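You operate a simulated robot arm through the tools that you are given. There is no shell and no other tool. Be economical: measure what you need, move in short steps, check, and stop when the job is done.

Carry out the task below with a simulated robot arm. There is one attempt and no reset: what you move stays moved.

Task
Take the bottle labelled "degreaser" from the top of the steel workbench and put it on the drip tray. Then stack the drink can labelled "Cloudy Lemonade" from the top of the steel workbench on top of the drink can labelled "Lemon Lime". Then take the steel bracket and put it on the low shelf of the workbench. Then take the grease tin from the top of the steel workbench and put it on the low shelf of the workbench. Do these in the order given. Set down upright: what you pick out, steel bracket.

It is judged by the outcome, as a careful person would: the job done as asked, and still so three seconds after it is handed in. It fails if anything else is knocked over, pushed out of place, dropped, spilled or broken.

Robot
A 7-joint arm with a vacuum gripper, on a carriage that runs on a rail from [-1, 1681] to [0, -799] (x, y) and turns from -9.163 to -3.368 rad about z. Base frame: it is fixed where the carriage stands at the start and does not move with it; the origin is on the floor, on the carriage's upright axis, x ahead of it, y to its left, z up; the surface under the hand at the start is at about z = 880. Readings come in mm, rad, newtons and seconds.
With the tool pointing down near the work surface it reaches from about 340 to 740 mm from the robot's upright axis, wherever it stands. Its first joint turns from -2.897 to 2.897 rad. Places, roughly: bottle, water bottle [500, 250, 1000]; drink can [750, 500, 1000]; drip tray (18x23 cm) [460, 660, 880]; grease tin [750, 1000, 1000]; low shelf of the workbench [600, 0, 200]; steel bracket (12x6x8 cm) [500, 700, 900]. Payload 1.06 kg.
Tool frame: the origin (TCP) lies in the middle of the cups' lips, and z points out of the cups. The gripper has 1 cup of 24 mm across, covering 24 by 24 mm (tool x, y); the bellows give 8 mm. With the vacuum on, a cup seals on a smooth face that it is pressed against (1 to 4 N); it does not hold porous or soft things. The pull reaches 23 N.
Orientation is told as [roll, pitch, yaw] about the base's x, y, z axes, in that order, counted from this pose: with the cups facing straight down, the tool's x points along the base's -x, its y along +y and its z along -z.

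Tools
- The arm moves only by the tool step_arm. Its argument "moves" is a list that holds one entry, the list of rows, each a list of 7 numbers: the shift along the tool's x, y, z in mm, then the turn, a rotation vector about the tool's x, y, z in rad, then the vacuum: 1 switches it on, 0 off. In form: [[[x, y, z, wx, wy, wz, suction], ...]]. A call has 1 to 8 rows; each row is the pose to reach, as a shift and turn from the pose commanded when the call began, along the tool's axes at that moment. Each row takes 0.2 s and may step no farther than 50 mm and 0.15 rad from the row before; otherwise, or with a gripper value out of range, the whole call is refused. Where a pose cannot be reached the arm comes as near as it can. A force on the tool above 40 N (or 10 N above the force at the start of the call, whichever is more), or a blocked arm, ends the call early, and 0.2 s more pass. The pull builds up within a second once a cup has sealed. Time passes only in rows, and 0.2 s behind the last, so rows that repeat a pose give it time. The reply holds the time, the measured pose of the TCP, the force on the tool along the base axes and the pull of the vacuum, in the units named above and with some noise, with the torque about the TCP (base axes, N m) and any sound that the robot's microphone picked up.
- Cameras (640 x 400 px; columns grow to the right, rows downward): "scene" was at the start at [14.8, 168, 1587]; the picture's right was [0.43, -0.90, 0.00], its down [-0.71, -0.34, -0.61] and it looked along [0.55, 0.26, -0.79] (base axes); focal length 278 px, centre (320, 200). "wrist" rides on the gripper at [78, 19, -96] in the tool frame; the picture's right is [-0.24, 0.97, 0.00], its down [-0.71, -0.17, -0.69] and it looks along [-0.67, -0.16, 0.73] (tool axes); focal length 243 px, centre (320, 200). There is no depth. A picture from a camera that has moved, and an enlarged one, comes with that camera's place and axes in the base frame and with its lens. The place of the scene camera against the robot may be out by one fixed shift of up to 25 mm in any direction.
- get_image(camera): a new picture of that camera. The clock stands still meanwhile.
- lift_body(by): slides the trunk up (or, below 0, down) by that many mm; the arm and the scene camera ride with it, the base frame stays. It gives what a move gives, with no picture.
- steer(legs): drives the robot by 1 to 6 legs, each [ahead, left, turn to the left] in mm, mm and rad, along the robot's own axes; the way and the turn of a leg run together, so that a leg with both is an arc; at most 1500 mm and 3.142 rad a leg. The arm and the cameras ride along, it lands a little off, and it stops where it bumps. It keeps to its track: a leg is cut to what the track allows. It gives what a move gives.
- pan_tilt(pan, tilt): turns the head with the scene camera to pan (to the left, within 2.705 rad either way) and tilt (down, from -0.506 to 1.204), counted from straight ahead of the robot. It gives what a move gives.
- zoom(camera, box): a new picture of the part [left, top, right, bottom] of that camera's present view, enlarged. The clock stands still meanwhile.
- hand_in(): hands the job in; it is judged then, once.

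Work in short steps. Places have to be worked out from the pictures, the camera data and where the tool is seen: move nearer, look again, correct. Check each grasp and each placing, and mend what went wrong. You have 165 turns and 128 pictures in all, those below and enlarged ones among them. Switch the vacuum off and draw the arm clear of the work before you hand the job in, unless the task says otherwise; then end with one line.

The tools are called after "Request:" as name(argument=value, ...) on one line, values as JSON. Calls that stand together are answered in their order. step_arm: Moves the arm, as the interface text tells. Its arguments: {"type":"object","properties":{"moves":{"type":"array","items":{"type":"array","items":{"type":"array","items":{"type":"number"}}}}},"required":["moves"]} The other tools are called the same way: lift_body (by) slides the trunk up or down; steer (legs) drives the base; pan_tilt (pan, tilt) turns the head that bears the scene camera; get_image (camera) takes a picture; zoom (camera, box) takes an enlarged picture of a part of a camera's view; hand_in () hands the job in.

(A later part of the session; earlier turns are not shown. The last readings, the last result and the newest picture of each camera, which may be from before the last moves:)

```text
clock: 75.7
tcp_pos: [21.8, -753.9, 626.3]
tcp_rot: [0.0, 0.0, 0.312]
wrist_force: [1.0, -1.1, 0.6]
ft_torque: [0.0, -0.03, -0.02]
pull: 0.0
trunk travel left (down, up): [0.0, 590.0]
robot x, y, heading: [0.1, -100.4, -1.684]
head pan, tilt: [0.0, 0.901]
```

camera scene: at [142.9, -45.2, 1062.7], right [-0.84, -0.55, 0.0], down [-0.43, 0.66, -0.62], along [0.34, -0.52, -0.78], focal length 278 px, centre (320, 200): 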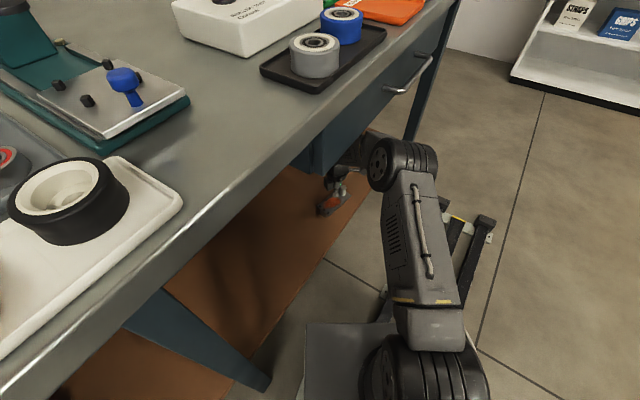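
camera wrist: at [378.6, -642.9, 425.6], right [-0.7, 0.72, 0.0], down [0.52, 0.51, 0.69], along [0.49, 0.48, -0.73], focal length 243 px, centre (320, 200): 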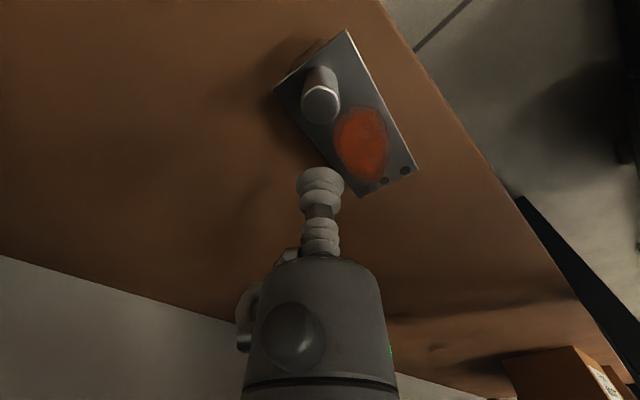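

The lift is limited to 400 mm per call, so I'll do it in two. I'll also retract the arm to about 500 mm, then drive.

Request:
step_arm(moves=[[[-14, 43, 0, 0, 0, 0, 0], [-28, 86, 0, 0, 0, 0, 0], [-46, 133, 0, 0, 0, 0, 0]]])

Request:
lift_body(by=300)

Request:
lift_body(by=225)

Request:
steer(legs=[[-1040, 0, 0]])

Request:
pan_tilt(pan=0.8, tilt=0.8)

Request:
get_image(camera="scene")

```text
refused: row 3 steps farther than a row can; nothing moved
```

```text
clock: 78.7
tcp_pos: [22.7, -753.6, 926.9]
tcp_rot: [0.0, 0.0, 0.312]
wrist_force: [0.3, 0.9, 0.3]
ft_torque: [0.02, -0.01, 0.01]
pull: 0.1
trunk travel left (down, up): [-300.0, 290.0]
robot x, y, heading: [-1.9, -99.4, -1.688]
head pan, tilt: [0.0, 0.901]
```

```text
clock: 81.1
tcp_pos: [21.4, -753.6, 1150.3]
tcp_rot: [0.0, 0.001, 0.313]
wrist_force: [-0.2, -0.1, -0.2]
ft_torque: [0.02, 0.03, 0.0]
pull: 0.1
trunk travel left (down, up): [-525.0, 65.0]
robot x, y, heading: [2.1, -94.0, -1.687]
head pan, tilt: [0.0, 0.901]
```

```text
clock: 86.4
tcp_pos: [33.8, 272.2, 1151.7]
tcp_rot: [-0.001, 0.0, 0.33]
wrist_force: [0.2, 0.1, 0.7]
ft_torque: [-0.01, 0.01, -0.05]
pull: 0.1
trunk travel left (down, up): [-525.0, 65.0]
robot x, y, heading: [-1.7, 926.4, -1.668]
head pan, tilt: [0.0, 0.901]
```

```text
clock: 87.6
tcp_pos: [33.5, 271.7, 1152.1]
tcp_rot: [0.0, 0.001, 0.331]
wrist_force: [0.1, -0.1, -0.2]
ft_torque: [0.02, 0.01, -0.03]
pull: 0.0
trunk travel left (down, up): [-525.0, 65.0]
robot x, y, heading: [-0.4, 924.8, -1.668]
head pan, tilt: [0.799, 0.799]
```

```text
50 pictures are left
camera scene: at [215.7, 893.6, 1595.6], right [-0.76, -0.64, 0.0], down [-0.46, 0.55, -0.7], along [0.45, -0.53, -0.72], focal length 278 px, centre (320, 200)
```

scene: 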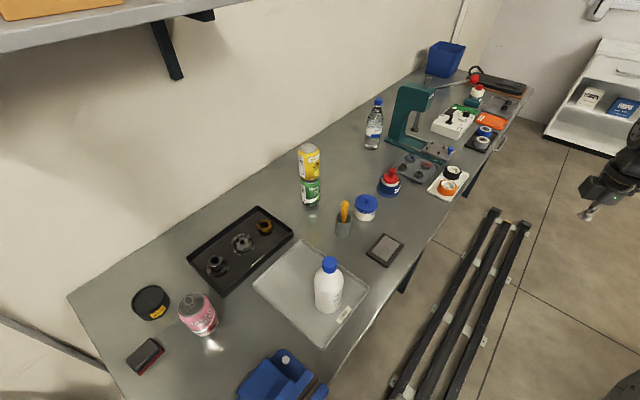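

I have a full view of the bench. I'll retract the arm to about 480 mm and bring the wrist yaw back, still over the aisle.

Request:
step_arm(moves=[[[-6, 20, 0, 0, 0, 0.15, 0], [-12, 41, 0, 0, 0, 0.3, 0], [-18, 61, 0, 0, 0, 0.45, 0], [-23, 82, 0, 0, 0, 0.6, 0], [-29, 102, 0, 0, 0, 0.75, 0], [-35, 123, 0, 0, 0, 0.9, 0], [-41, 143, 0, 0, 0, 1.05, 0], [-47, 164, 0, 0, 0, 1.2, 0]]])

Request:
steer(legs=[[0, 0, 0.85], [0, 0, 0.82]])

Request:
get_image(camera="wrist")

Request:
get_image(camera="scene")

```text
clock: 89.4
tcp_pos: [23.8, 443.3, 1149.9]
tcp_rot: [0.001, 0.0, -0.873]
wrist_force: [-0.3, 0.4, -0.1]
ft_torque: [0.02, -0.03, -0.01]
pull: 0.0
trunk travel left (down, up): [-525.0, 65.0]
robot x, y, heading: [-0.0, 927.1, -1.672]
head pan, tilt: [0.799, 0.799]
```

```text
clock: 91.0
tcp_pos: [190.1, 472.5, 1150.0]
tcp_rot: [0.015, -0.007, -0.477]
wrist_force: [-0.2, -0.3, 0.4]
ft_torque: [-0.01, 0.0, -0.02]
pull: 0.0
trunk travel left (down, up): [-525.0, 65.0]
robot x, y, heading: [-0.5, 916.8, -1.279]
head pan, tilt: [0.799, 0.799]
stopped in leg 1: the robot was blocked; the commanded pose is now the measured one
```

```text
49 pictures are left
camera wrist: at [130.2, 524.6, 1245.1], right [0.65, 0.76, 0.02], down [0.54, -0.48, 0.69], along [0.53, -0.44, -0.73], focal length 243 px, centre (320, 200)
```

wrist: 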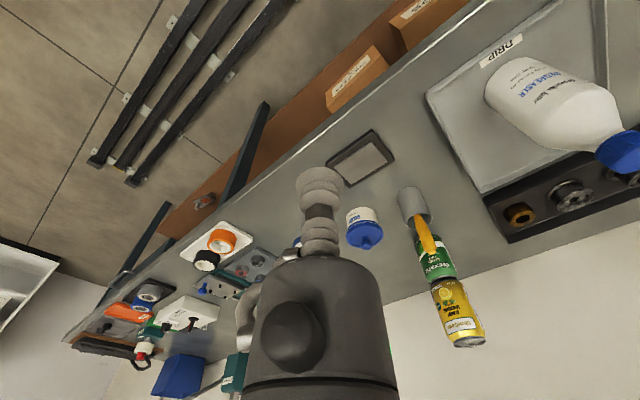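

```text
48 pictures are left
camera scene: at [184.2, 954.1, 1598.1], right [-0.46, -0.89, -0.02], down [-0.63, 0.34, -0.7], along [0.63, -0.31, -0.71], focal length 278 px, centre (320, 200)
```

scene: 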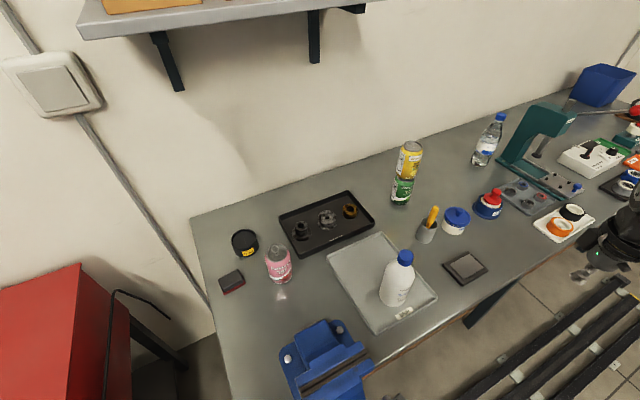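

The turn was blocked, probably because the platform met the vise screw and handle that stick out of the bench front. I'll back off the turn and look down at that spot.

Request:
steer(legs=[[0, 0, -0.25]])

Request:
pan_tilt(pan=1.3, tilt=1.2)

Request:
get_image(camera="scene")

```text
clock: 92.3
tcp_pos: [93.0, 446.8, 1150.8]
tcp_rot: [-0.002, 0.0, -0.724]
wrist_force: [0.1, 0.3, 0.2]
ft_torque: [-0.02, -0.06, 0.01]
pull: 0.0
trunk travel left (down, up): [-525.0, 65.0]
robot x, y, heading: [1.9, 921.8, -1.515]
head pan, tilt: [0.799, 0.799]
```

```text
clock: 93.2
tcp_pos: [94.1, 446.8, 1149.9]
tcp_rot: [-0.001, 0.002, -0.726]
wrist_force: [-0.5, 0.3, 0.4]
ft_torque: [0.02, -0.02, -0.02]
pull: 0.1
trunk travel left (down, up): [-525.0, 65.0]
robot x, y, heading: [3.0, 918.5, -1.521]
head pan, tilt: [1.3, 1.201]
```

```text
47 pictures are left
camera scene: at [210.1, 960.2, 1567.9], right [-0.22, -0.97, 0.0], down [-0.91, 0.21, -0.36], along [0.35, -0.08, -0.93], focal length 278 px, centre (320, 200)
```

scene: 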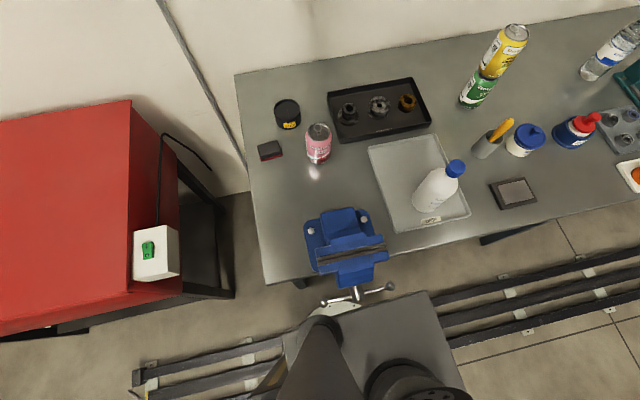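

The platform edge was touching the vise handle. I'll lower the trunk 150 mm so the platform passes beneath it, raising the arm by the same amount first, then retry the turn.

Request:
step_arm(moves=[[[0, 0, -40, 0, 0, 0, 0], [0, 0, -80, 0, 0, 0, 0], [0, 0, -120, 0, 0, 0, 0], [0, 0, -150, 0, 0, 0, 0], [0, 0, -150, 0, 0, 0, 0]]])

Request:
lift_body(by=-170)

Request:
get_image(camera="scene")

```text
clock: 94.4
tcp_pos: [94.6, 446.2, 1301.2]
tcp_rot: [0.001, 0.0, -0.725]
wrist_force: [-0.3, 0.2, -0.2]
ft_torque: [0.01, 0.0, 0.01]
pull: 0.0
trunk travel left (down, up): [-525.0, 65.0]
robot x, y, heading: [1.8, 921.3, -1.529]
head pan, tilt: [1.3, 1.201]
```

```text
clock: 96.3
tcp_pos: [93.6, 446.5, 1130.9]
tcp_rot: [-0.002, -0.001, -0.724]
wrist_force: [-0.2, -0.1, 0.0]
ft_torque: [-0.02, -0.01, 0.0]
pull: 0.0
trunk travel left (down, up): [-355.0, 235.0]
robot x, y, heading: [1.4, 924.9, -1.52]
head pan, tilt: [1.3, 1.201]
```

```text
46 pictures are left
camera scene: at [210.0, 960.3, 1397.9], right [-0.22, -0.98, 0.0], down [-0.91, 0.21, -0.36], along [0.35, -0.08, -0.93], focal length 278 px, centre (320, 200)
```

scene: 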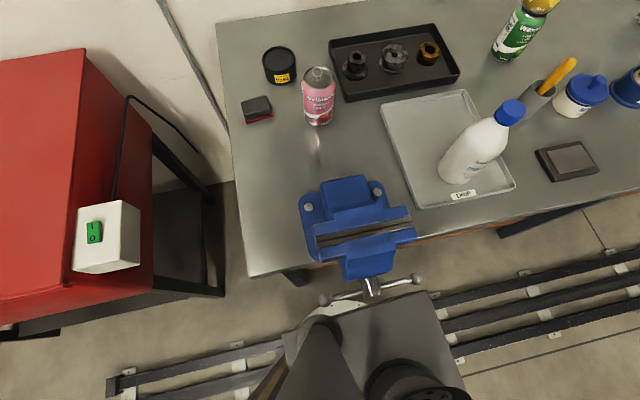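

The handle overlaps the platform's front-left corner only mid-turn, so turning here isn't safe. Instead I'll turn at y≈450, where it was clear, to face +y with the mast on the aisle side. Then I'll drive to y≈930 and swing only the arm over the bench.

Request:
lift_body(by=120)

Request:
steer(legs=[[470, 0, 0]])

Request:
steer(legs=[[0, 0, 1.55], [0, 0, 1.54]])

Request:
pan_tilt(pan=-0.8, tilt=0.9)

Request:
get_image(camera="scene")

```text
clock: 97.8
tcp_pos: [94.3, 444.6, 1250.6]
tcp_rot: [0.001, -0.001, -0.724]
wrist_force: [0.3, 0.6, 0.0]
ft_torque: [-0.03, -0.02, 0.0]
pull: 0.0
trunk travel left (down, up): [-475.0, 115.0]
robot x, y, heading: [1.6, 918.6, -1.524]
head pan, tilt: [1.3, 1.201]
```

```text
clock: 100.6
tcp_pos: [94.1, -17.0, 1250.6]
tcp_rot: [-0.002, 0.001, -0.726]
wrist_force: [-1.2, -0.2, -0.5]
ft_torque: [0.01, 0.01, 0.04]
pull: 0.0
trunk travel left (down, up): [-475.0, 115.0]
robot x, y, heading: [-2.1, 457.5, -1.52]
head pan, tilt: [1.3, 1.201]
```

```text
clock: 108.5
tcp_pos: [-47.9, 940.3, 1251.6]
tcp_rot: [0.001, 0.001, 2.32]
wrist_force: [-0.3, 0.5, 0.3]
ft_torque: [0.01, 0.02, 0.03]
pull: 0.1
trunk travel left (down, up): [-475.0, 115.0]
robot x, y, heading: [-0.8, 460.6, 1.523]
head pan, tilt: [1.3, 1.201]
```

```text
clock: 110.5
tcp_pos: [-48.4, 940.0, 1251.4]
tcp_rot: [0.0, 0.002, 2.321]
wrist_force: [0.1, 0.2, 0.0]
ft_torque: [0.01, -0.03, 0.04]
pull: 0.0
trunk travel left (down, up): [-475.0, 115.0]
robot x, y, heading: [-1.2, 458.8, 1.523]
head pan, tilt: [-0.799, 0.901]
```

```text
45 pictures are left
camera scene: at [-91.1, 439.9, 1537.7], right [0.66, -0.75, 0.0], down [-0.59, -0.52, -0.62], along [0.47, 0.41, -0.78], focal length 278 px, centre (320, 200)
```

scene: 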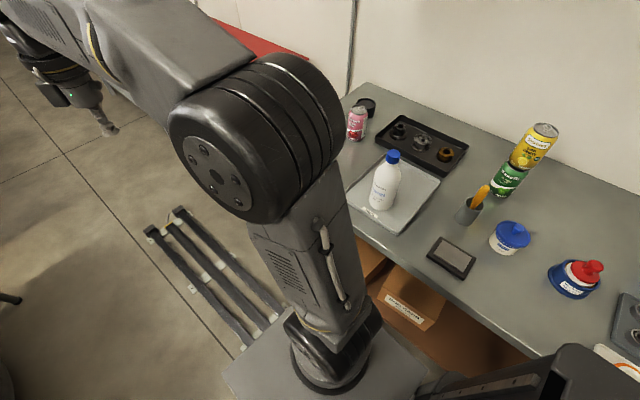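

The turn went clear. I'll drive ahead to y≈940 and check.

Request:
steer(legs=[[480, 0, 0]])

Request:
get_image(camera="scene")

```text
clock: 113.3
tcp_pos: [-48.9, 1421.2, 1251.4]
tcp_rot: [0.001, 0.0, 2.325]
wrist_force: [-0.3, -0.3, 0.2]
ft_torque: [0.02, 0.03, 0.01]
pull: 0.0
trunk travel left (down, up): [-475.0, 115.0]
robot x, y, heading: [-2.5, 938.6, 1.525]
head pan, tilt: [-0.799, 0.901]
```

```text
44 pictures are left
camera scene: at [-91.2, 921.3, 1537.7], right [0.66, -0.75, 0.0], down [-0.59, -0.52, -0.62], along [0.46, 0.41, -0.78], focal length 278 px, centre (320, 200)
```

scene: 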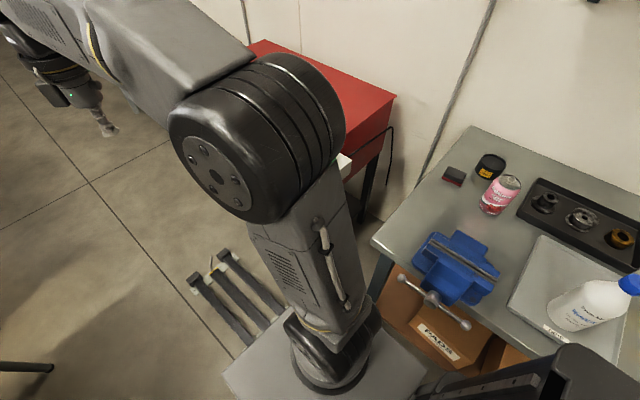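

Nothing touched the vise. I'll sweep the arm clockwise over the bench at z≈1250 in two calls.

Request:
step_arm(moves=[[[31.7, -36.7, 0, 0, 0, 0.1, 0], [66.5, -70.2, 0, 0, 0, 0.2, 0], [104.5, -100.3, 0, 0, 0, 0.3, 0], [145.4, -126.2, 0, 0, 0, 0.4, 0], [188.6, -148.1, 0, 0, 0, 0.5, 0], [233.7, -165.4, 0, 0, 0, 0.6, 0], [280.2, -178.3, 0, 0, 0, 0.7, 0], [328, -186.4, 0, 0, 0, 0.8, 0]]])

```text
clock: 115.1
tcp_pos: [309.9, 1305.1, 1254.2]
tcp_rot: [-0.002, -0.001, 1.524]
wrist_force: [0.8, -0.1, 0.1]
ft_torque: [0.0, -0.01, 0.01]
pull: 0.1
trunk travel left (down, up): [-475.0, 115.0]
robot x, y, heading: [2.1, 936.4, 1.524]
head pan, tilt: [-0.799, 0.901]
```

That worked. I'll repeat the same pattern for seven rows.

Request:
step_arm(moves=[[[31.7, -36.7, 0, 0, 0, 0.1, 0], [66.5, -70.2, 0, 0, 0, 0.2, 0], [104.5, -100.3, 0, 0, 0, 0.3, 0], [145.4, -126.2, 0, 0, 0, 0.4, 0], [188.6, -148.1, 0, 0, 0, 0.5, 0], [233.7, -165.4, 0, 0, 0, 0.6, 0], [280.2, -178.3, 0, 0, 0, 0.7, 0]]])

Request:
get_image(camera="wrist")

Request:
get_image(camera="scene")

```text
clock: 116.7
tcp_pos: [474.9, 1020.4, 1247.6]
tcp_rot: [0.0, -0.001, 0.824]
wrist_force: [-0.2, 0.2, -0.1]
ft_torque: [-0.04, -0.03, 0.04]
pull: 0.0
trunk travel left (down, up): [-475.0, 115.0]
robot x, y, heading: [-0.8, 939.4, 1.524]
head pan, tilt: [-0.799, 0.901]
```

```text
43 pictures are left
camera wrist: at [409.9, 977.0, 1345.7], right [-0.55, 0.83, 0.0], down [0.61, 0.4, 0.69], along [0.57, 0.38, -0.73], focal length 243 px, centre (320, 200)
```

wrist: 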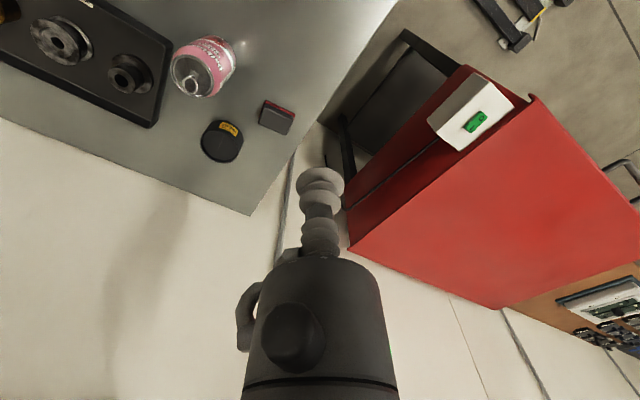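

```text
42 pictures are left
camera scene: at [-91.3, 921.0, 1537.7], right [0.66, -0.75, 0.0], down [-0.59, -0.52, -0.62], along [0.46, 0.41, -0.78], focal length 278 px, centre (320, 200)
```

scene: 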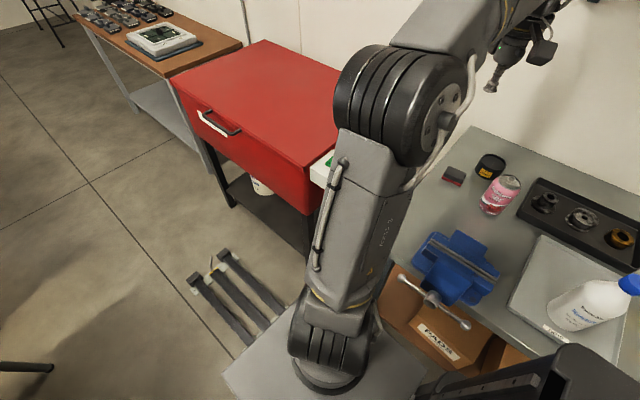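

The tin is at about (712, 953) and the pink can at about (592, 895). I'll zoom in on the tin top.

Request:
zoom(camera="wrist", box=[164, 60, 324, 160])

```text
4.00 times, centred on (244, 110) of wrist
camera zoom: at [409.9, 977.0, 1345.7], right [-0.55, 0.83, 0.0], down [0.61, 0.4, 0.69], along [0.57, 0.38, -0.73], focal length 970 px, centre (624, 560)
```

zoom: 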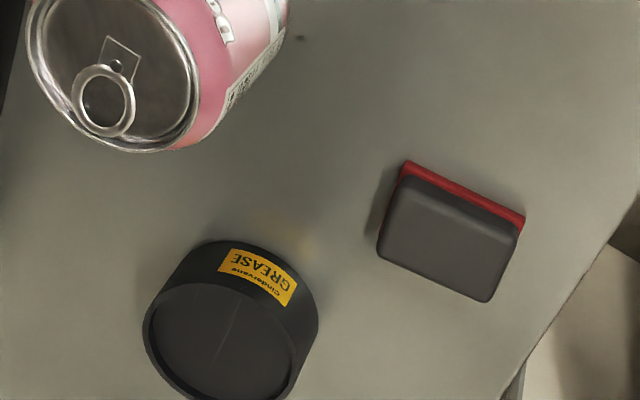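

The lid is flat, so its centre is a good suction spot. I'll lower here over the empty bench area and then reach out toward the tin.

Request:
step_arm(moves=[[[0, 0, 45, 0, 0, 0, 0], [0, 0, 90, 0, 0, 0, 0], [0, 0, 135, 0, 0, 0, 0], [0, 0, 180, 0, 0, 0, 0], [-18, -44, 190, 0, 0, 0, 0], [-36, -87, 190, 0, 0, 0, 0], [-53, -127, 190, 0, 0, 0, 0], [-61.5, -147.4, 190, 0, 0, 0, 0]]])

Request:
get_image(camera="wrist")

Request:
get_image(camera="scene")

```text
clock: 118.5
tcp_pos: [620.8, 967.8, 1062.5]
tcp_rot: [-0.001, -0.001, 0.824]
wrist_force: [-0.6, 0.7, -0.4]
ft_torque: [0.01, 0.0, 0.0]
pull: 0.0
trunk travel left (down, up): [-475.0, 115.0]
robot x, y, heading: [-1.6, 940.3, 1.524]
head pan, tilt: [-0.799, 0.901]
```

```text
40 pictures are left
camera wrist: at [556.3, 923.1, 1159.0], right [-0.55, 0.83, 0.0], down [0.61, 0.4, 0.69], along [0.57, 0.38, -0.73], focal length 243 px, centre (320, 200)
```

wrist: 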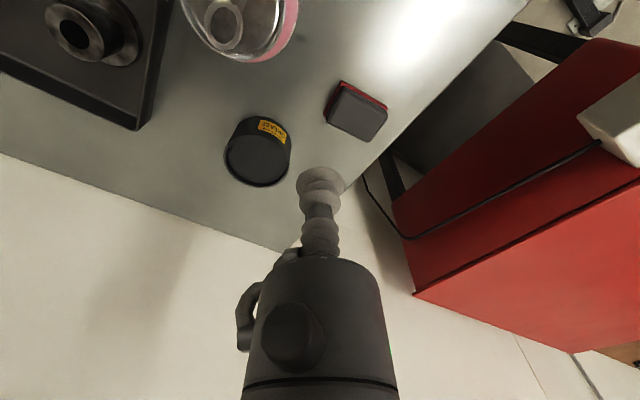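

```text
39 pictures are left
camera scene: at [-91.1, 921.0, 1537.7], right [0.66, -0.75, 0.0], down [-0.59, -0.52, -0.62], along [0.46, 0.41, -0.78], focal length 278 px, centre (320, 200)
```

scene: 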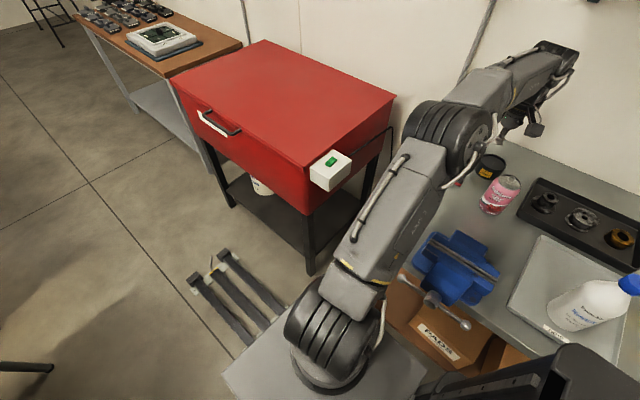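

The tin top centre is about (726, 950). I'll move above it and lower to z≈985 to check.

Request:
step_arm(moves=[[[-20, -30, 10, 0, 0, 0, 0], [-40, -60, 30, 0, 0, 0, 0], [-57, -87.5, 50, 0, 0, 0, 0], [-57, -87.5, 78, 0, 0, 0, 0], [-57, -87.5, 78, 0, 0, 0, 0]]])

Request:
zoom(camera="wrist", box=[220, 80, 420, 205])

```text
clock: 119.7
tcp_pos: [674.0, 956.6, 987.1]
tcp_rot: [0.0, 0.001, 0.822]
wrist_force: [-0.1, -0.6, 0.0]
ft_torque: [-0.03, 0.0, 0.0]
pull: 0.2
out of reach, approached as far as the arm can: row 2, 3, 4, 5
trunk travel left (down, up): [-475.0, 115.0]
robot x, y, heading: [3.6, 937.2, 1.529]
head pan, tilt: [-0.799, 0.901]
```

```text
3.20 times, centred on (320, 142) of wrist
camera zoom: at [608.8, 912.7, 1083.9], right [-0.55, 0.83, 0.0], down [0.61, 0.4, 0.68], along [0.57, 0.38, -0.73], focal length 776 px, centre (320, 384)
```

zoom: 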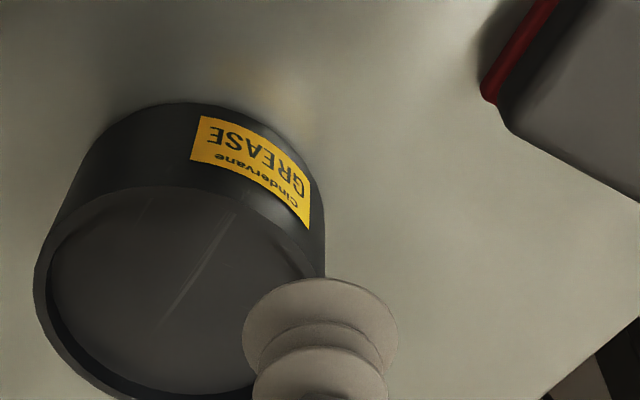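

The arm stopped at x≈674, so at this height it can't reach. The reach improves when the tool is lower relative to the trunk. I'll back off, lower the tool, then raise the trunk.

Request:
step_arm(moves=[[[20, 22, 0, 0, 0, 0, 0], [37, 47, 0, 0, 0, 0, 0], [37, 47, 40, 0, 0, 0, 0], [37, 47, 40, 0, 0, 0, 0]]])

```text
clock: 120.7
tcp_pos: [676.7, 960.9, 951.2]
tcp_rot: [0.0, -0.001, 0.826]
wrist_force: [-0.6, -0.3, -0.5]
ft_torque: [-0.05, -0.01, -0.01]
pull: 0.0
out of reach, approached as far as the arm can: row 1, 2, 3, 4
trunk travel left (down, up): [-475.0, 115.0]
robot x, y, heading: [-0.4, 939.5, 1.527]
head pan, tilt: [-0.799, 0.901]
```

The reach limit here is about 677 mm. I'll raise the trunk 100 mm, then descend again.

Request:
lift_body(by=100)

Request:
step_arm(moves=[[[10, 10, 20, 0, 0, 0, 0], [10, 10, 60, 0, 0, 0, 0], [10, 10, 60, 0, 0, 0, 0]]])

```text
clock: 122.0
tcp_pos: [675.5, 961.3, 1050.9]
tcp_rot: [0.0, 0.001, 0.823]
wrist_force: [-0.2, -0.6, 0.4]
ft_torque: [-0.03, 0.0, 0.02]
pull: 0.0
trunk travel left (down, up): [-575.0, 15.0]
robot x, y, heading: [-0.9, 936.2, 1.528]
head pan, tilt: [-0.799, 0.901]
```

```text
clock: 122.8
tcp_pos: [681.3, 960.8, 992.9]
tcp_rot: [0.002, 0.001, 0.824]
wrist_force: [-0.1, 0.3, -0.4]
ft_torque: [0.01, 0.0, -0.02]
pull: 0.0
out of reach, approached as far as the arm can: row 1, 2, 3
trunk travel left (down, up): [-575.0, 15.0]
robot x, y, heading: [-4.7, 943.7, 1.526]
head pan, tilt: [-0.799, 0.901]
```

Still limited to about 681, so it may be a wrist joint limit at this yaw. I'll rotate the tool yaw back toward 0 and test again.

Request:
step_arm(moves=[[[14, 15, 0, 0, 0, 0.14, 0], [14, 15, 0, 0, 0, 0.28, 0], [14, 15, 0, 0, 0, 0.42, 0], [14, 15, 0, 0, 0, 0.56, 0], [14, 15, 0, 0, 0, 0.7, 0], [14, 15, 0, 0, 0, 0.82, 0], [14, 15, 0, 0, 0, 0.82, 0]]])

Request:
get_image(camera="wrist")

Request:
get_image(camera="scene")

```text
clock: 124.5
tcp_pos: [682.2, 959.8, 994.5]
tcp_rot: [0.001, 0.002, 0.004]
wrist_force: [-0.6, -0.2, 0.2]
ft_torque: [0.03, 0.01, -0.03]
pull: 0.1
out of reach, approached as far as the arm can: row 1, 2, 3, 4, 5, 6, 7
trunk travel left (down, up): [-575.0, 15.0]
robot x, y, heading: [-2.3, 940.3, 1.527]
head pan, tilt: [-0.799, 0.901]
```

```text
37 pictures are left
camera wrist: at [604.3, 978.1, 1090.4], right [0.23, 0.97, 0.0], down [0.71, -0.17, 0.68], along [0.66, -0.16, -0.73], focal length 243 px, centre (320, 200)
```

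wrist: 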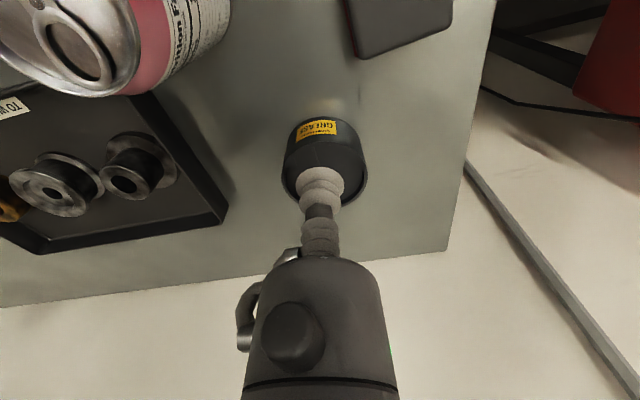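

```text
36 pictures are left
camera scene: at [-91.2, 921.1, 1637.7], right [0.66, -0.75, 0.0], down [-0.59, -0.52, -0.62], along [0.46, 0.41, -0.78], focal length 278 px, centre (320, 200)
```

scene: 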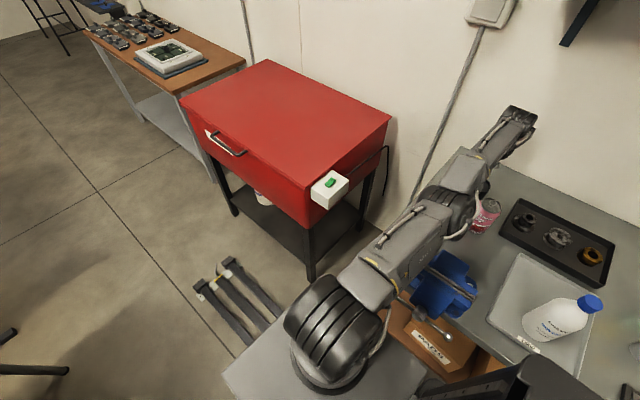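

The x position hardly follows commands, so the arm may be stuck near straight. I'll command a clear inward move and see how it responds.

Request:
step_arm(moves=[[[45, 0, 0, 0, 0, 0, 0], [90, 0, 0, 0, 0, 0, 0], [90, 0, 0, 0, 0, 0, 0]]])

```text
clock: 125.2
tcp_pos: [680.9, 955.5, 994.8]
tcp_rot: [-0.002, 0.002, 0.005]
wrist_force: [-0.2, 0.1, 0.1]
ft_torque: [-0.02, 0.0, 0.02]
pull: 0.1
out of reach, approached as far as the arm can: row 1, 2, 3
trunk travel left (down, up): [-575.0, 15.0]
robot x, y, heading: [-0.1, 943.2, 1.527]
head pan, tilt: [-0.799, 0.901]
```

It didn't respond to the inward command. I'll try a different direction, up and inward with some sideways motion, to free the elbow.

Request:
step_arm(moves=[[[25, 0, -40, 0, 0, 0, 0], [50, 0, -80, 0, 0, 0, 0], [80, 0, -115, 0, 0, 0, 0], [115, 0, -115, 0, 0, 0, 0], [150, 0, -115, 0, 0, 0, 0], [190, 0, -115, 0, 0, 0, 0], [190, 0, -115, 0, 0, 0, 0]]])

```text
clock: 126.8
tcp_pos: [656.2, 939.6, 1149.8]
tcp_rot: [-0.002, 0.001, 0.006]
wrist_force: [0.0, -0.3, 0.2]
ft_torque: [0.02, -0.04, 0.02]
pull: 0.0
out of reach, approached as far as the arm can: row 1, 2, 3, 4, 5, 6, 7
trunk travel left (down, up): [-575.0, 15.0]
robot x, y, heading: [-3.1, 939.9, 1.525]
head pan, tilt: [-0.799, 0.901]
```

The z and y respond but the radius doesn't. I'll look at the arm's configuration.

Request:
get_image(camera="scene")

```text
35 pictures are left
camera scene: at [-91.3, 921.1, 1637.7], right [0.66, -0.75, 0.0], down [-0.59, -0.52, -0.62], along [0.46, 0.41, -0.78], focal length 278 px, centre (320, 200)
```

scene: 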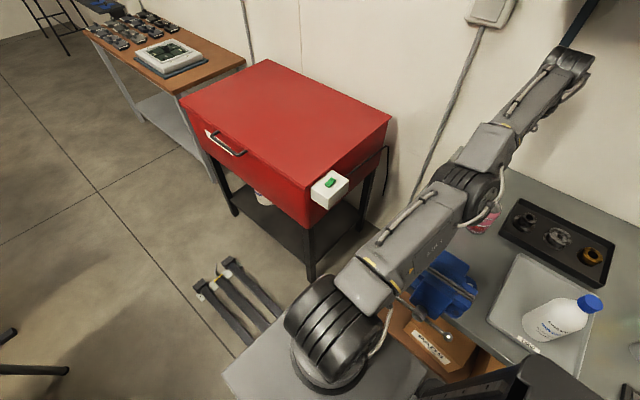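

The arm is fully stretched and stuck just past straight, while the commanded point is far inside. I'll walk the command back out to the reach boundary at z≈1000 so the pose converges again.

Request:
step_arm(moves=[[[-42.5, 0, 12.5, 0, 0, 0, 0], [-85, 0, 25, 0, 0, 0, 0], [-127.5, 0, 37.5, 0, 0, 0, 0], [-170, 0, 50, 0, 0, 0, 0], [-212, 0, 62, 0, 0, 0, 0], [-255, 0, 75, 0, 0, 0, 0], [-297, 0, 87, 0, 0, 0, 0], [-325, 0, 100, 0, 0, 0, 0]]])

```text
clock: 128.7
tcp_pos: [679.0, 972.2, 1052.2]
tcp_rot: [0.0, 0.001, 0.005]
wrist_force: [0.0, 0.4, -0.4]
ft_torque: [0.03, 0.01, -0.01]
pull: 0.1
out of reach, approached as far as the arm can: row 1, 2, 3, 4, 5, 6, 7, 8
trunk travel left (down, up): [-575.0, 15.0]
robot x, y, heading: [0.5, 938.9, 1.526]
head pan, tilt: [-0.799, 0.901]
```

It's moving differently now. I'll push the command further out to about x=725 to see how it settles.

Request:
step_arm(moves=[[[-25, 0, 0, 0, 0, 0, 0], [-50, 0, 0, 0, 0, 0, 0], [-50, 0, 0, 0, 0, 0, 0], [-50, 0, 0, 0, 0, 0, 0]]])

```text
clock: 129.7
tcp_pos: [679.3, 972.4, 1052.1]
tcp_rot: [0.0, -0.001, 0.004]
wrist_force: [-0.3, -0.3, 0.3]
ft_torque: [0.03, -0.01, -0.01]
pull: 0.1
out of reach, approached as far as the arm can: row 1, 2, 3, 4
trunk travel left (down, up): [-575.0, 15.0]
robot x, y, heading: [0.8, 936.3, 1.526]
head pan, tilt: [-0.799, 0.901]
```

I'll put the command just inside the current actual pose and hold it there for several rows, so the solver has time to converge.

Request:
step_arm(moves=[[[30, 10, -30, 0, 0, 0, 0], [60, 19, -53, 0, 0, 0, 0], [60, 19, -53, 0, 0, 0, 0], [75, 19, -53, 0, 0, 0, 0], [75, 19, -53, 0, 0, 0, 0], [90, 19, -53, 0, 0, 0, 0], [90, 19, -53, 0, 0, 0, 0], [90, 19, -53, 0, 0, 0, 0]]])

```text
clock: 131.4
tcp_pos: [592.1, 992.3, 1105.5]
tcp_rot: [0.001, 0.0, 0.007]
wrist_force: [-0.1, -1.1, -0.1]
ft_torque: [0.0, -0.04, 0.01]
pull: 0.1
trunk travel left (down, up): [-575.0, 15.0]
robot x, y, heading: [1.8, 937.9, 1.526]
head pan, tilt: [-0.799, 0.901]
```

The arm is free again. I'll lower to z≈955 at x≈610 and then extend toward the tin in small steps.

Request:
step_arm(moves=[[[-5, -12, 35, 0, 0, 0, 0], [-10, -24, 70, 0, 0, 0, 0], [-15, -36, 105, 0, 0, 0, 0], [-18, -42, 145, 0, 0, 0, 0], [-18, -42, 150, 0, 0, 0, 0], [-30, -42, 150, 0, 0, 0, 0], [-45, -42, 150, 0, 0, 0, 0], [-60, -42, 150, 0, 0, 0, 0]]])

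Request:
get_image(camera="wrist")

```text
clock: 133.2
tcp_pos: [653.3, 946.9, 957.3]
tcp_rot: [0.001, 0.0, 0.006]
wrist_force: [0.0, -0.1, 0.7]
ft_torque: [0.0, -0.01, 0.0]
pull: 0.1
trunk travel left (down, up): [-575.0, 15.0]
robot x, y, heading: [-0.3, 938.6, 1.529]
head pan, tilt: [-0.799, 0.901]
```

```text
34 pictures are left
camera wrist: at [577.0, 965.9, 1053.9], right [0.23, 0.97, 0.0], down [0.71, -0.17, 0.68], along [0.67, -0.16, -0.73], focal length 243 px, centre (320, 200)
```

wrist: 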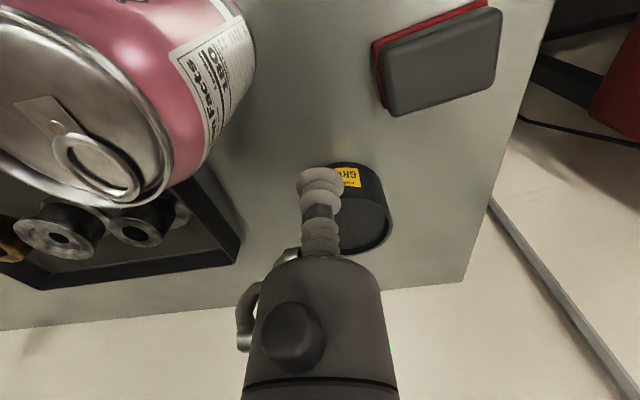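

The tin centre still projects to (728, 950). I'll extend outward in 10 mm steps at z≈957.

Request:
step_arm(moves=[[[-10, 1, 0, 0, 0, 0, 0], [-20, 2, 0, 0, 0, 0, 0], [-30, 3, 0, 0, 0, 0, 0], [-40, 3, 0, 0, 0, 0, 0]]])

```text
clock: 134.2
tcp_pos: [683.6, 950.9, 956.0]
tcp_rot: [0.0, 0.003, 0.004]
wrist_force: [0.9, -1.1, -0.9]
ft_torque: [-0.01, -0.02, -0.01]
pull: 0.0
out of reach, approached as far as the arm can: row 4
trunk travel left (down, up): [-575.0, 15.0]
robot x, y, heading: [1.3, 938.8, 1.527]
head pan, tilt: [-0.799, 0.901]
```

The reach tops out at about 683 with the robot facing sideways, so the arm must be mounted ahead of the carriage axis. Facing the bench should add about 50 mm. I'll retract and raise the arm first, starting with small steps.

Request:
step_arm(moves=[[[10, 0, 0, 0, 0, 0, 0], [25, 0, 0, 0, 0, 0, 0], [55, 0, -10, 0, 0, 0, 0], [90, 0, -40, 0, 0, 0, 0], [120, 0, -80, 0, 0, 0, 0], [150, 0, -118, 0, 0, 0, 0], [175, 0, -160, 0, 0, 0, 0], [195, 0, -205, 0, 0, 0, 0]]])

```text
clock: 136.1
tcp_pos: [486.8, 945.5, 1159.1]
tcp_rot: [0.0, 0.0, 0.002]
wrist_force: [0.6, 0.3, 0.2]
ft_torque: [0.03, 0.0, 0.01]
pull: 0.0
trunk travel left (down, up): [-575.0, 15.0]
robot x, y, heading: [-2.3, 943.9, 1.525]
head pan, tilt: [-0.799, 0.901]
```

Retracted. Now I'll sweep the arm counter-clockwise by 0.8 rad while rising, ahead of turning the robot.

Request:
step_arm(moves=[[[2.4, 48, -8, 0, 0, -0.1, 0], [9.8, 95.5, -16, 0, 0, -0.2, 0], [21.9, 142, -24, 0, 0, -0.3, 0], [38.7, 187, -32, 0, 0, -0.4, 0], [60, 230, -40, 0, 0, -0.5, 0], [85.6, 271, -48, 0, 0, -0.6, 0], [115.2, 310, -56, 0, 0, -0.7, 0], [148.6, 345, -64, 0, 0, -0.8, 0]]])

Request:
steer(legs=[[120, 0, 0]])

Request:
steer(legs=[[0, 0, -0.5]])

Request:
pan_tilt(pan=-0.5, tilt=1.0)

Request:
get_image(camera="scene")

```text
clock: 137.8
tcp_pos: [337.6, 1295.5, 1224.1]
tcp_rot: [0.0, -0.001, 0.806]
wrist_force: [-0.5, 0.7, -0.3]
ft_torque: [0.02, 0.01, -0.03]
pull: 0.1
trunk travel left (down, up): [-575.0, 15.0]
robot x, y, heading: [-2.0, 938.0, 1.528]
head pan, tilt: [-0.799, 0.901]
```

```text
clock: 139.1
tcp_pos: [336.8, 1411.5, 1223.1]
tcp_rot: [0.0, 0.003, 0.806]
wrist_force: [-0.8, -0.2, 0.7]
ft_torque: [-0.06, 0.01, -0.01]
pull: 0.1
trunk travel left (down, up): [-575.0, 15.0]
robot x, y, heading: [-0.9, 1054.7, 1.531]
head pan, tilt: [-0.799, 0.901]
```

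```text
clock: 140.9
tcp_pos: [466.3, 1209.4, 1222.8]
tcp_rot: [0.0, -0.001, 0.316]
wrist_force: [-0.7, -0.6, -1.1]
ft_torque: [0.01, 0.03, 0.02]
pull: 0.0
trunk travel left (down, up): [-575.0, 15.0]
robot x, y, heading: [-0.9, 1054.1, 1.035]
head pan, tilt: [-0.799, 0.901]
```

```text
clock: 141.7
tcp_pos: [465.4, 1210.1, 1223.0]
tcp_rot: [0.0, -0.001, 0.316]
wrist_force: [-0.2, -0.4, -0.7]
ft_torque: [0.0, 0.03, 0.0]
pull: 0.0
trunk travel left (down, up): [-575.0, 15.0]
robot x, y, heading: [-2.2, 1060.0, 1.039]
head pan, tilt: [-0.499, 1.0]
```

```text
33 pictures are left
camera scene: at [-94.7, 1100.4, 1630.5], right [0.51, -0.86, 0.0], down [-0.72, -0.43, -0.54], along [0.46, 0.28, -0.84], focal length 278 px, centre (320, 200)
```

scene: 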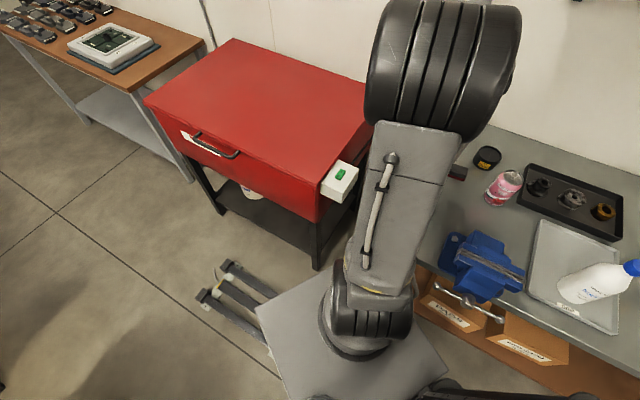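

There's clearance between the platform and the vise handle. I'll turn another 0.45 rad.

Request:
steer(legs=[[0, 0, -0.45]])

Request:
get_image(camera="scene")

Request:
get_image(camera="wrist")

```text
clock: 143.4
tcp_pos: [486.8, 991.8, 1223.7]
tcp_rot: [0.001, 0.0, -0.133]
wrist_force: [0.1, -0.1, 0.4]
ft_torque: [0.0, 0.0, -0.01]
pull: 0.0
trunk travel left (down, up): [-575.0, 15.0]
robot x, y, heading: [-2.5, 1052.3, 0.591]
head pan, tilt: [-0.499, 1.0]
```

```text
32 pictures are left
camera scene: at [-57.9, 1138.4, 1630.5], right [0.09, -1.0, 0.0], down [-0.84, -0.07, -0.54], along [0.54, 0.05, -0.84], focal length 278 px, centre (320, 200)
```

scene: 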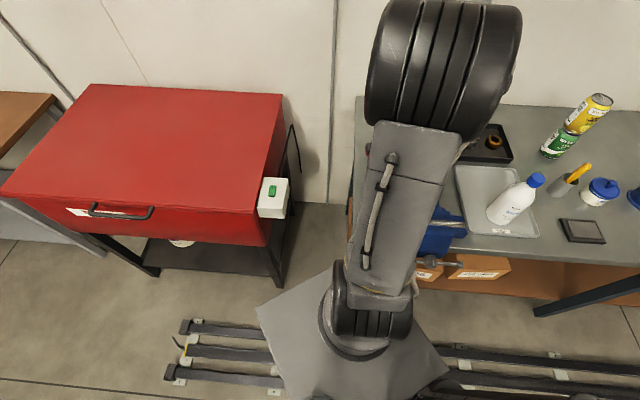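

```text
31 pictures are left
camera wrist: at [412.4, 1021.5, 1319.9], right [0.36, 0.93, 0.0], down [0.68, -0.26, 0.68], along [0.64, -0.25, -0.73], focal length 243 px, centre (320, 200)
```

wrist: 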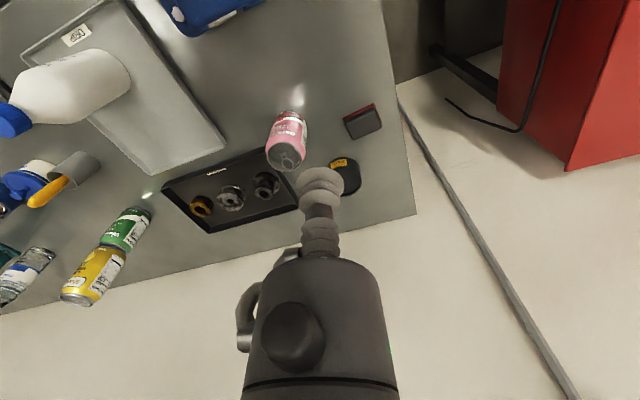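

No contact. I'll lower over the clear bench area in front of the tin, then extend.

Request:
step_arm(moves=[[[-8, 1, 45, 0, 0, 0, 0], [-16, 2, 90, 0, 0, 0, 0], [-24, 3, 135, 0, 0, 0, 0], [-32, 3, 180, 0, 0, 0, 0], [-44, 4, 225, 0, 0, 0, 0], [-55, 4, 260, 0, 0, 0, 0], [-95, -4, 262, 0, 0, 0, 0], [-135, -12, 262, 0, 0, 0, 0]]])

Request:
get_image(camera="wrist")

```text
clock: 145.2
tcp_pos: [616.3, 957.3, 960.4]
tcp_rot: [-0.002, 0.001, -0.135]
wrist_force: [-0.7, 0.2, -0.7]
ft_torque: [0.0, -0.01, -0.01]
pull: 0.1
trunk travel left (down, up): [-575.0, 15.0]
robot x, y, heading: [-0.3, 1056.3, 0.584]
head pan, tilt: [-0.499, 1.0]
```

```text
30 pictures are left
camera wrist: at [542.6, 987.5, 1056.9], right [0.36, 0.93, 0.0], down [0.68, -0.26, 0.68], along [0.64, -0.25, -0.73], focal length 243 px, centre (320, 200)
```

wrist: 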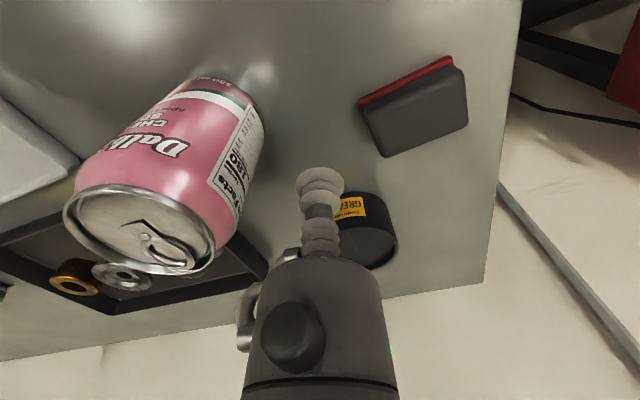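

Now I'll extend toward the tin, slowing near the end.

Request:
step_arm(moves=[[[-30, 2, 0, 0, 0, 0, 0], [-55, 4, 0, 0, 0, 0, 0], [-70, 5, 0, 0, 0, 0, 0], [-80, 6, 0, 0, 0, 0, 0], [-90, 6.5, 0, 0, 0, 0, 0], [-97, 7, 0, 0, 0, 0, 0]]])

Request:
zoom(camera="wrist", box=[220, 80, 420, 205])

```text
clock: 146.6
tcp_pos: [714.2, 955.3, 961.1]
tcp_rot: [-0.001, 0.002, -0.134]
wrist_force: [-0.1, 0.8, -0.2]
ft_torque: [0.01, -0.02, -0.02]
pull: 0.2
trunk travel left (down, up): [-575.0, 15.0]
robot x, y, heading: [1.1, 1053.9, 0.588]
head pan, tilt: [-0.499, 1.0]
```

```text
3.20 times, centred on (320, 142) of wrist
camera zoom: at [640.8, 984.9, 1057.6], right [0.36, 0.93, 0.0], down [0.68, -0.26, 0.68], along [0.64, -0.25, -0.73], focal length 776 px, centre (320, 384)
```

zoom: 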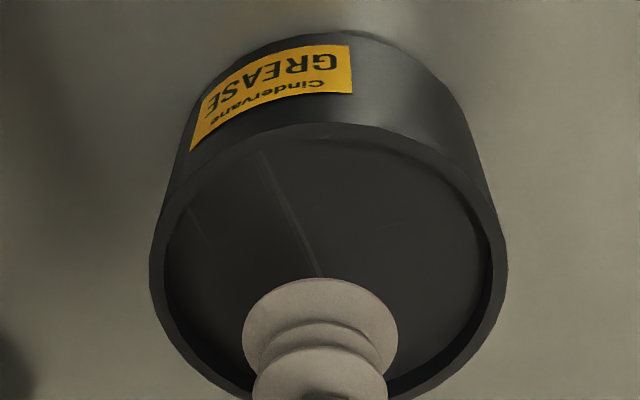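

The cup is over the lid, about 13 mm from centre. I'll shift a little further and descend with the vacuum on.

Request:
step_arm(moves=[[[-8, -2, 12, 0, 0, 0, 0], [-8, -2, 26, 0, 0, 0, 1], [-8, -2, 33, 0, 0, 0, 1], [-8, -2, 37, 0, 0, 0, 1], [-8, -2, 40, 0, 0, 0, 1]]])

```text
clock: 147.8
tcp_pos: [717.6, 953.6, 920.1]
tcp_rot: [-0.002, -0.001, -0.135]
wrist_force: [-0.9, 0.0, 0.2]
ft_torque: [0.03, 0.01, -0.02]
pull: 22.8
out of reach, approached as far as the arm can: row 2, 3, 4, 5
trunk travel left (down, up): [-575.0, 15.0]
robot x, y, heading: [-1.0, 1056.6, 0.584]
head pan, tilt: [-0.499, 1.0]
```

It sealed at 22.8 N. I'll lift gently in small steps.

Request:
step_arm(moves=[[[3, 0, -5, 0, 0, 0, 1], [6, 0, -12, 0, 0, 0, 1], [10, 0, -20, 0, 0, 0, 1], [15, 0, -30, 0, 0, 0, 1], [20, 0, -42, 0, 0, 0, 1], [20, 0, -55, 0, 0, 0, 1], [20, 0, -55, 0, 0, 0, 1]]])

Request:
get_image(camera="wrist")

```text
clock: 149.4
tcp_pos: [699.7, 956.0, 976.0]
tcp_rot: [0.001, -0.001, -0.134]
wrist_force: [-1.1, 0.5, -3.1]
ft_torque: [-0.03, 0.04, 0.03]
pull: 23.1
trunk travel left (down, up): [-575.0, 15.0]
robot x, y, heading: [-1.9, 1055.7, 0.592]
head pan, tilt: [-0.499, 1.0]
```

```text
28 pictures are left
camera wrist: at [626.9, 985.1, 1072.7], right [0.36, 0.93, 0.0], down [0.68, -0.26, 0.68], along [0.64, -0.25, -0.73], focal length 243 px, centre (320, 200)
```

wrist: 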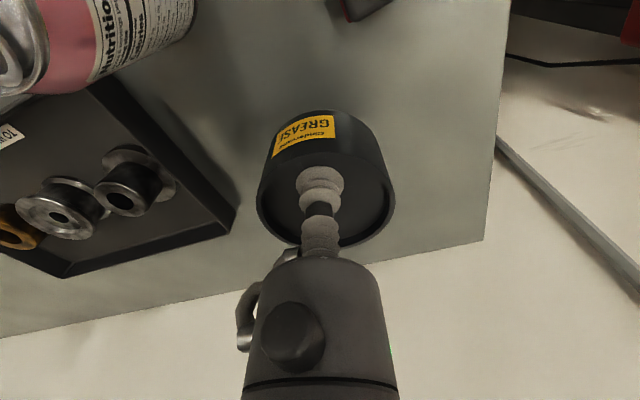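

The whole tin came up, about 0.35 kg. I'll shift it to y≈1003 to pass the pink can, pull in, and rise.

Request:
step_arm(moves=[[[22, 20, -12, 0, 0, 0, 1], [45, 38, -25, 0, 0, 0, 1], [85, 37, -35, 0, 0, 0, 1], [125, 33, -42, 0, 0, 0, 1], [165, 27, -55, 0, 0, 0, 1], [194, 21, -85, 0, 0, 0, 1], [205, 19, -130, 0, 0, 0, 1], [210, 19, -175, 0, 0, 0, 1]]])

Request:
step_arm(moves=[[[0, 0, -40, 0, 0, 0, 1], [0, 0, -75, 0, 0, 0, 1], [0, 0, -75, 0, 0, 0, 1]]])

Request:
get_image(camera="wrist")

```text
clock: 151.2
tcp_pos: [493.0, 1006.2, 1152.9]
tcp_rot: [0.001, 0.002, -0.134]
wrist_force: [-0.3, 1.0, -3.1]
ft_torque: [0.0, 0.09, 0.01]
pull: 22.9
trunk travel left (down, up): [-575.0, 15.0]
robot x, y, heading: [-2.5, 1055.2, 0.583]
head pan, tilt: [-0.499, 1.0]
```

```text
clock: 152.0
tcp_pos: [492.3, 1002.5, 1225.8]
tcp_rot: [-0.001, 0.002, -0.135]
wrist_force: [-0.5, -0.1, -3.5]
ft_torque: [0.0, 0.02, 0.0]
pull: 23.1
trunk travel left (down, up): [-575.0, 15.0]
robot x, y, heading: [-0.6, 1057.5, 0.586]
head pan, tilt: [-0.499, 1.0]
```

```text
27 pictures are left
camera wrist: at [420.0, 1031.8, 1322.7], right [0.36, 0.93, 0.0], down [0.68, -0.26, 0.68], along [0.64, -0.25, -0.73], focal length 243 px, centre (320, 200)
```

wrist: 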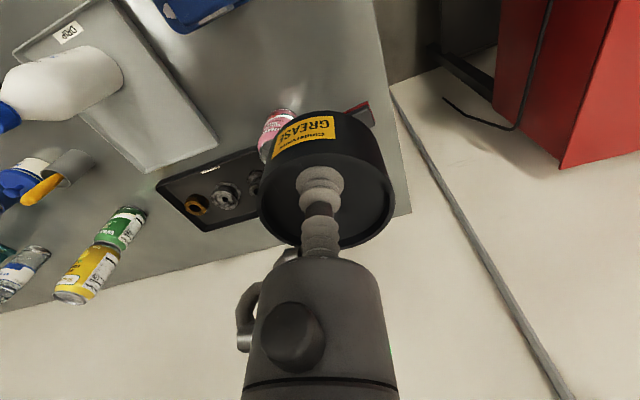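

Now I'll reverse out: turn back to face +y, then drive to y≈440.

Request:
steer(legs=[[0, 0, 0.94]])

Request:
steer(legs=[[-610, 0, 0]])

Request:
steer(legs=[[0, 0, -1.6], [0, 0, -1.61]])

```text
clock: 154.8
tcp_pos: [338.9, 1417.7, 1225.9]
tcp_rot: [-0.001, 0.002, 0.791]
wrist_force: [0.2, -0.1, -4.1]
ft_torque: [-0.01, 0.01, 0.01]
pull: 23.0
trunk travel left (down, up): [-575.0, 15.0]
robot x, y, heading: [-1.1, 1054.5, 1.51]
head pan, tilt: [-0.499, 1.0]
```

```text
clock: 158.2
tcp_pos: [343.8, 809.6, 1225.9]
tcp_rot: [0.0, 0.003, 0.779]
wrist_force: [0.8, -0.6, -4.4]
ft_torque: [-0.03, 0.02, 0.0]
pull: 23.1
trunk travel left (down, up): [-575.0, 15.0]
robot x, y, heading: [1.6, 448.1, 1.496]
head pan, tilt: [-0.499, 1.0]
```

```text
clock: 166.4
tcp_pos: [-375.1, 123.9, 1225.4]
tcp_rot: [0.0, 0.003, -2.454]
wrist_force: [0.1, -0.2, -3.9]
ft_torque: [0.04, -0.04, 0.02]
pull: 22.6
trunk travel left (down, up): [-575.0, 15.0]
robot x, y, heading: [-2.4, 454.5, -1.73]
head pan, tilt: [-0.499, 1.0]
```

I'll sweep the arm CCW by 0.8 rad over the aisle so it points along -y as it did for the bracket.

Request:
step_arm(moves=[[[2.4, 48.9, 0, 0, 0, -0.1, 1], [9.8, 97.3, 0, 0, 0, -0.2, 1], [21.9, 144.8, 0, 0, 0, -0.3, 1], [38.7, 190.8, 0, 0, 0, -0.4, 1], [60, 234.9, 0, 0, 0, -0.5, 1], [85.6, 276.7, 0, 0, 0, -0.6, 1], [115.2, 315.7, 0, 0, 0, -0.7, 1], [148.6, 351.5, 0, 0, 0, -0.8, 1]]])

Request:
lift_body(by=-300)

Request:
lift_body(by=-275)

Request:
steer(legs=[[330, 0, 0]])

Request:
get_image(camera="wrist")

```text
clock: 168.2
tcp_pos: [-37.1, -48.1, 1226.7]
tcp_rot: [0.0, 0.001, -1.653]
wrist_force: [0.2, -0.4, -3.0]
ft_torque: [0.07, 0.02, 0.02]
pull: 23.0
trunk travel left (down, up): [-575.0, 15.0]
robot x, y, heading: [-0.5, 449.5, -1.733]
head pan, tilt: [-0.499, 1.0]
```

```text
clock: 171.2
tcp_pos: [-37.5, -49.3, 926.8]
tcp_rot: [0.001, 0.002, -1.656]
wrist_force: [0.8, 0.0, -3.6]
ft_torque: [0.08, -0.01, 0.02]
pull: 23.3
trunk travel left (down, up): [-275.0, 315.0]
robot x, y, heading: [1.8, 448.1, -1.73]
head pan, tilt: [-0.499, 1.0]
```

```text
clock: 174.0
tcp_pos: [-36.7, -48.6, 652.0]
tcp_rot: [-0.002, 0.001, -1.657]
wrist_force: [0.4, 0.4, -4.0]
ft_torque: [0.06, 0.02, -0.01]
pull: 23.1
trunk travel left (down, up): [0.0, 590.0]
robot x, y, heading: [3.1, 450.6, -1.733]
head pan, tilt: [-0.499, 1.0]
```

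```text
clock: 176.2
tcp_pos: [-37.9, -376.1, 652.3]
tcp_rot: [0.0, 0.0, -1.654]
wrist_force: [0.0, 0.4, -2.8]
ft_torque: [0.02, -0.01, 0.02]
pull: 23.1
trunk travel left (down, up): [0.0, 590.0]
robot x, y, heading: [0.1, 124.4, -1.734]
head pan, tilt: [-0.499, 1.0]
```

```text
26 pictures are left
camera wrist: at [-10.7, -300.3, 748.7], right [0.95, -0.32, 0.0], down [-0.23, -0.69, 0.68], along [-0.22, -0.65, -0.73], focal length 243 px, centre (320, 200)
```

wrist: 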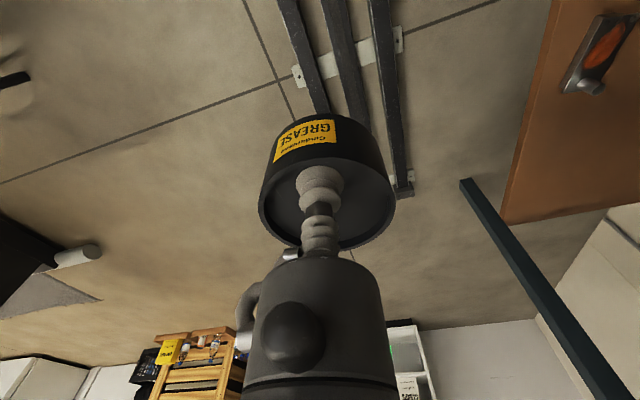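

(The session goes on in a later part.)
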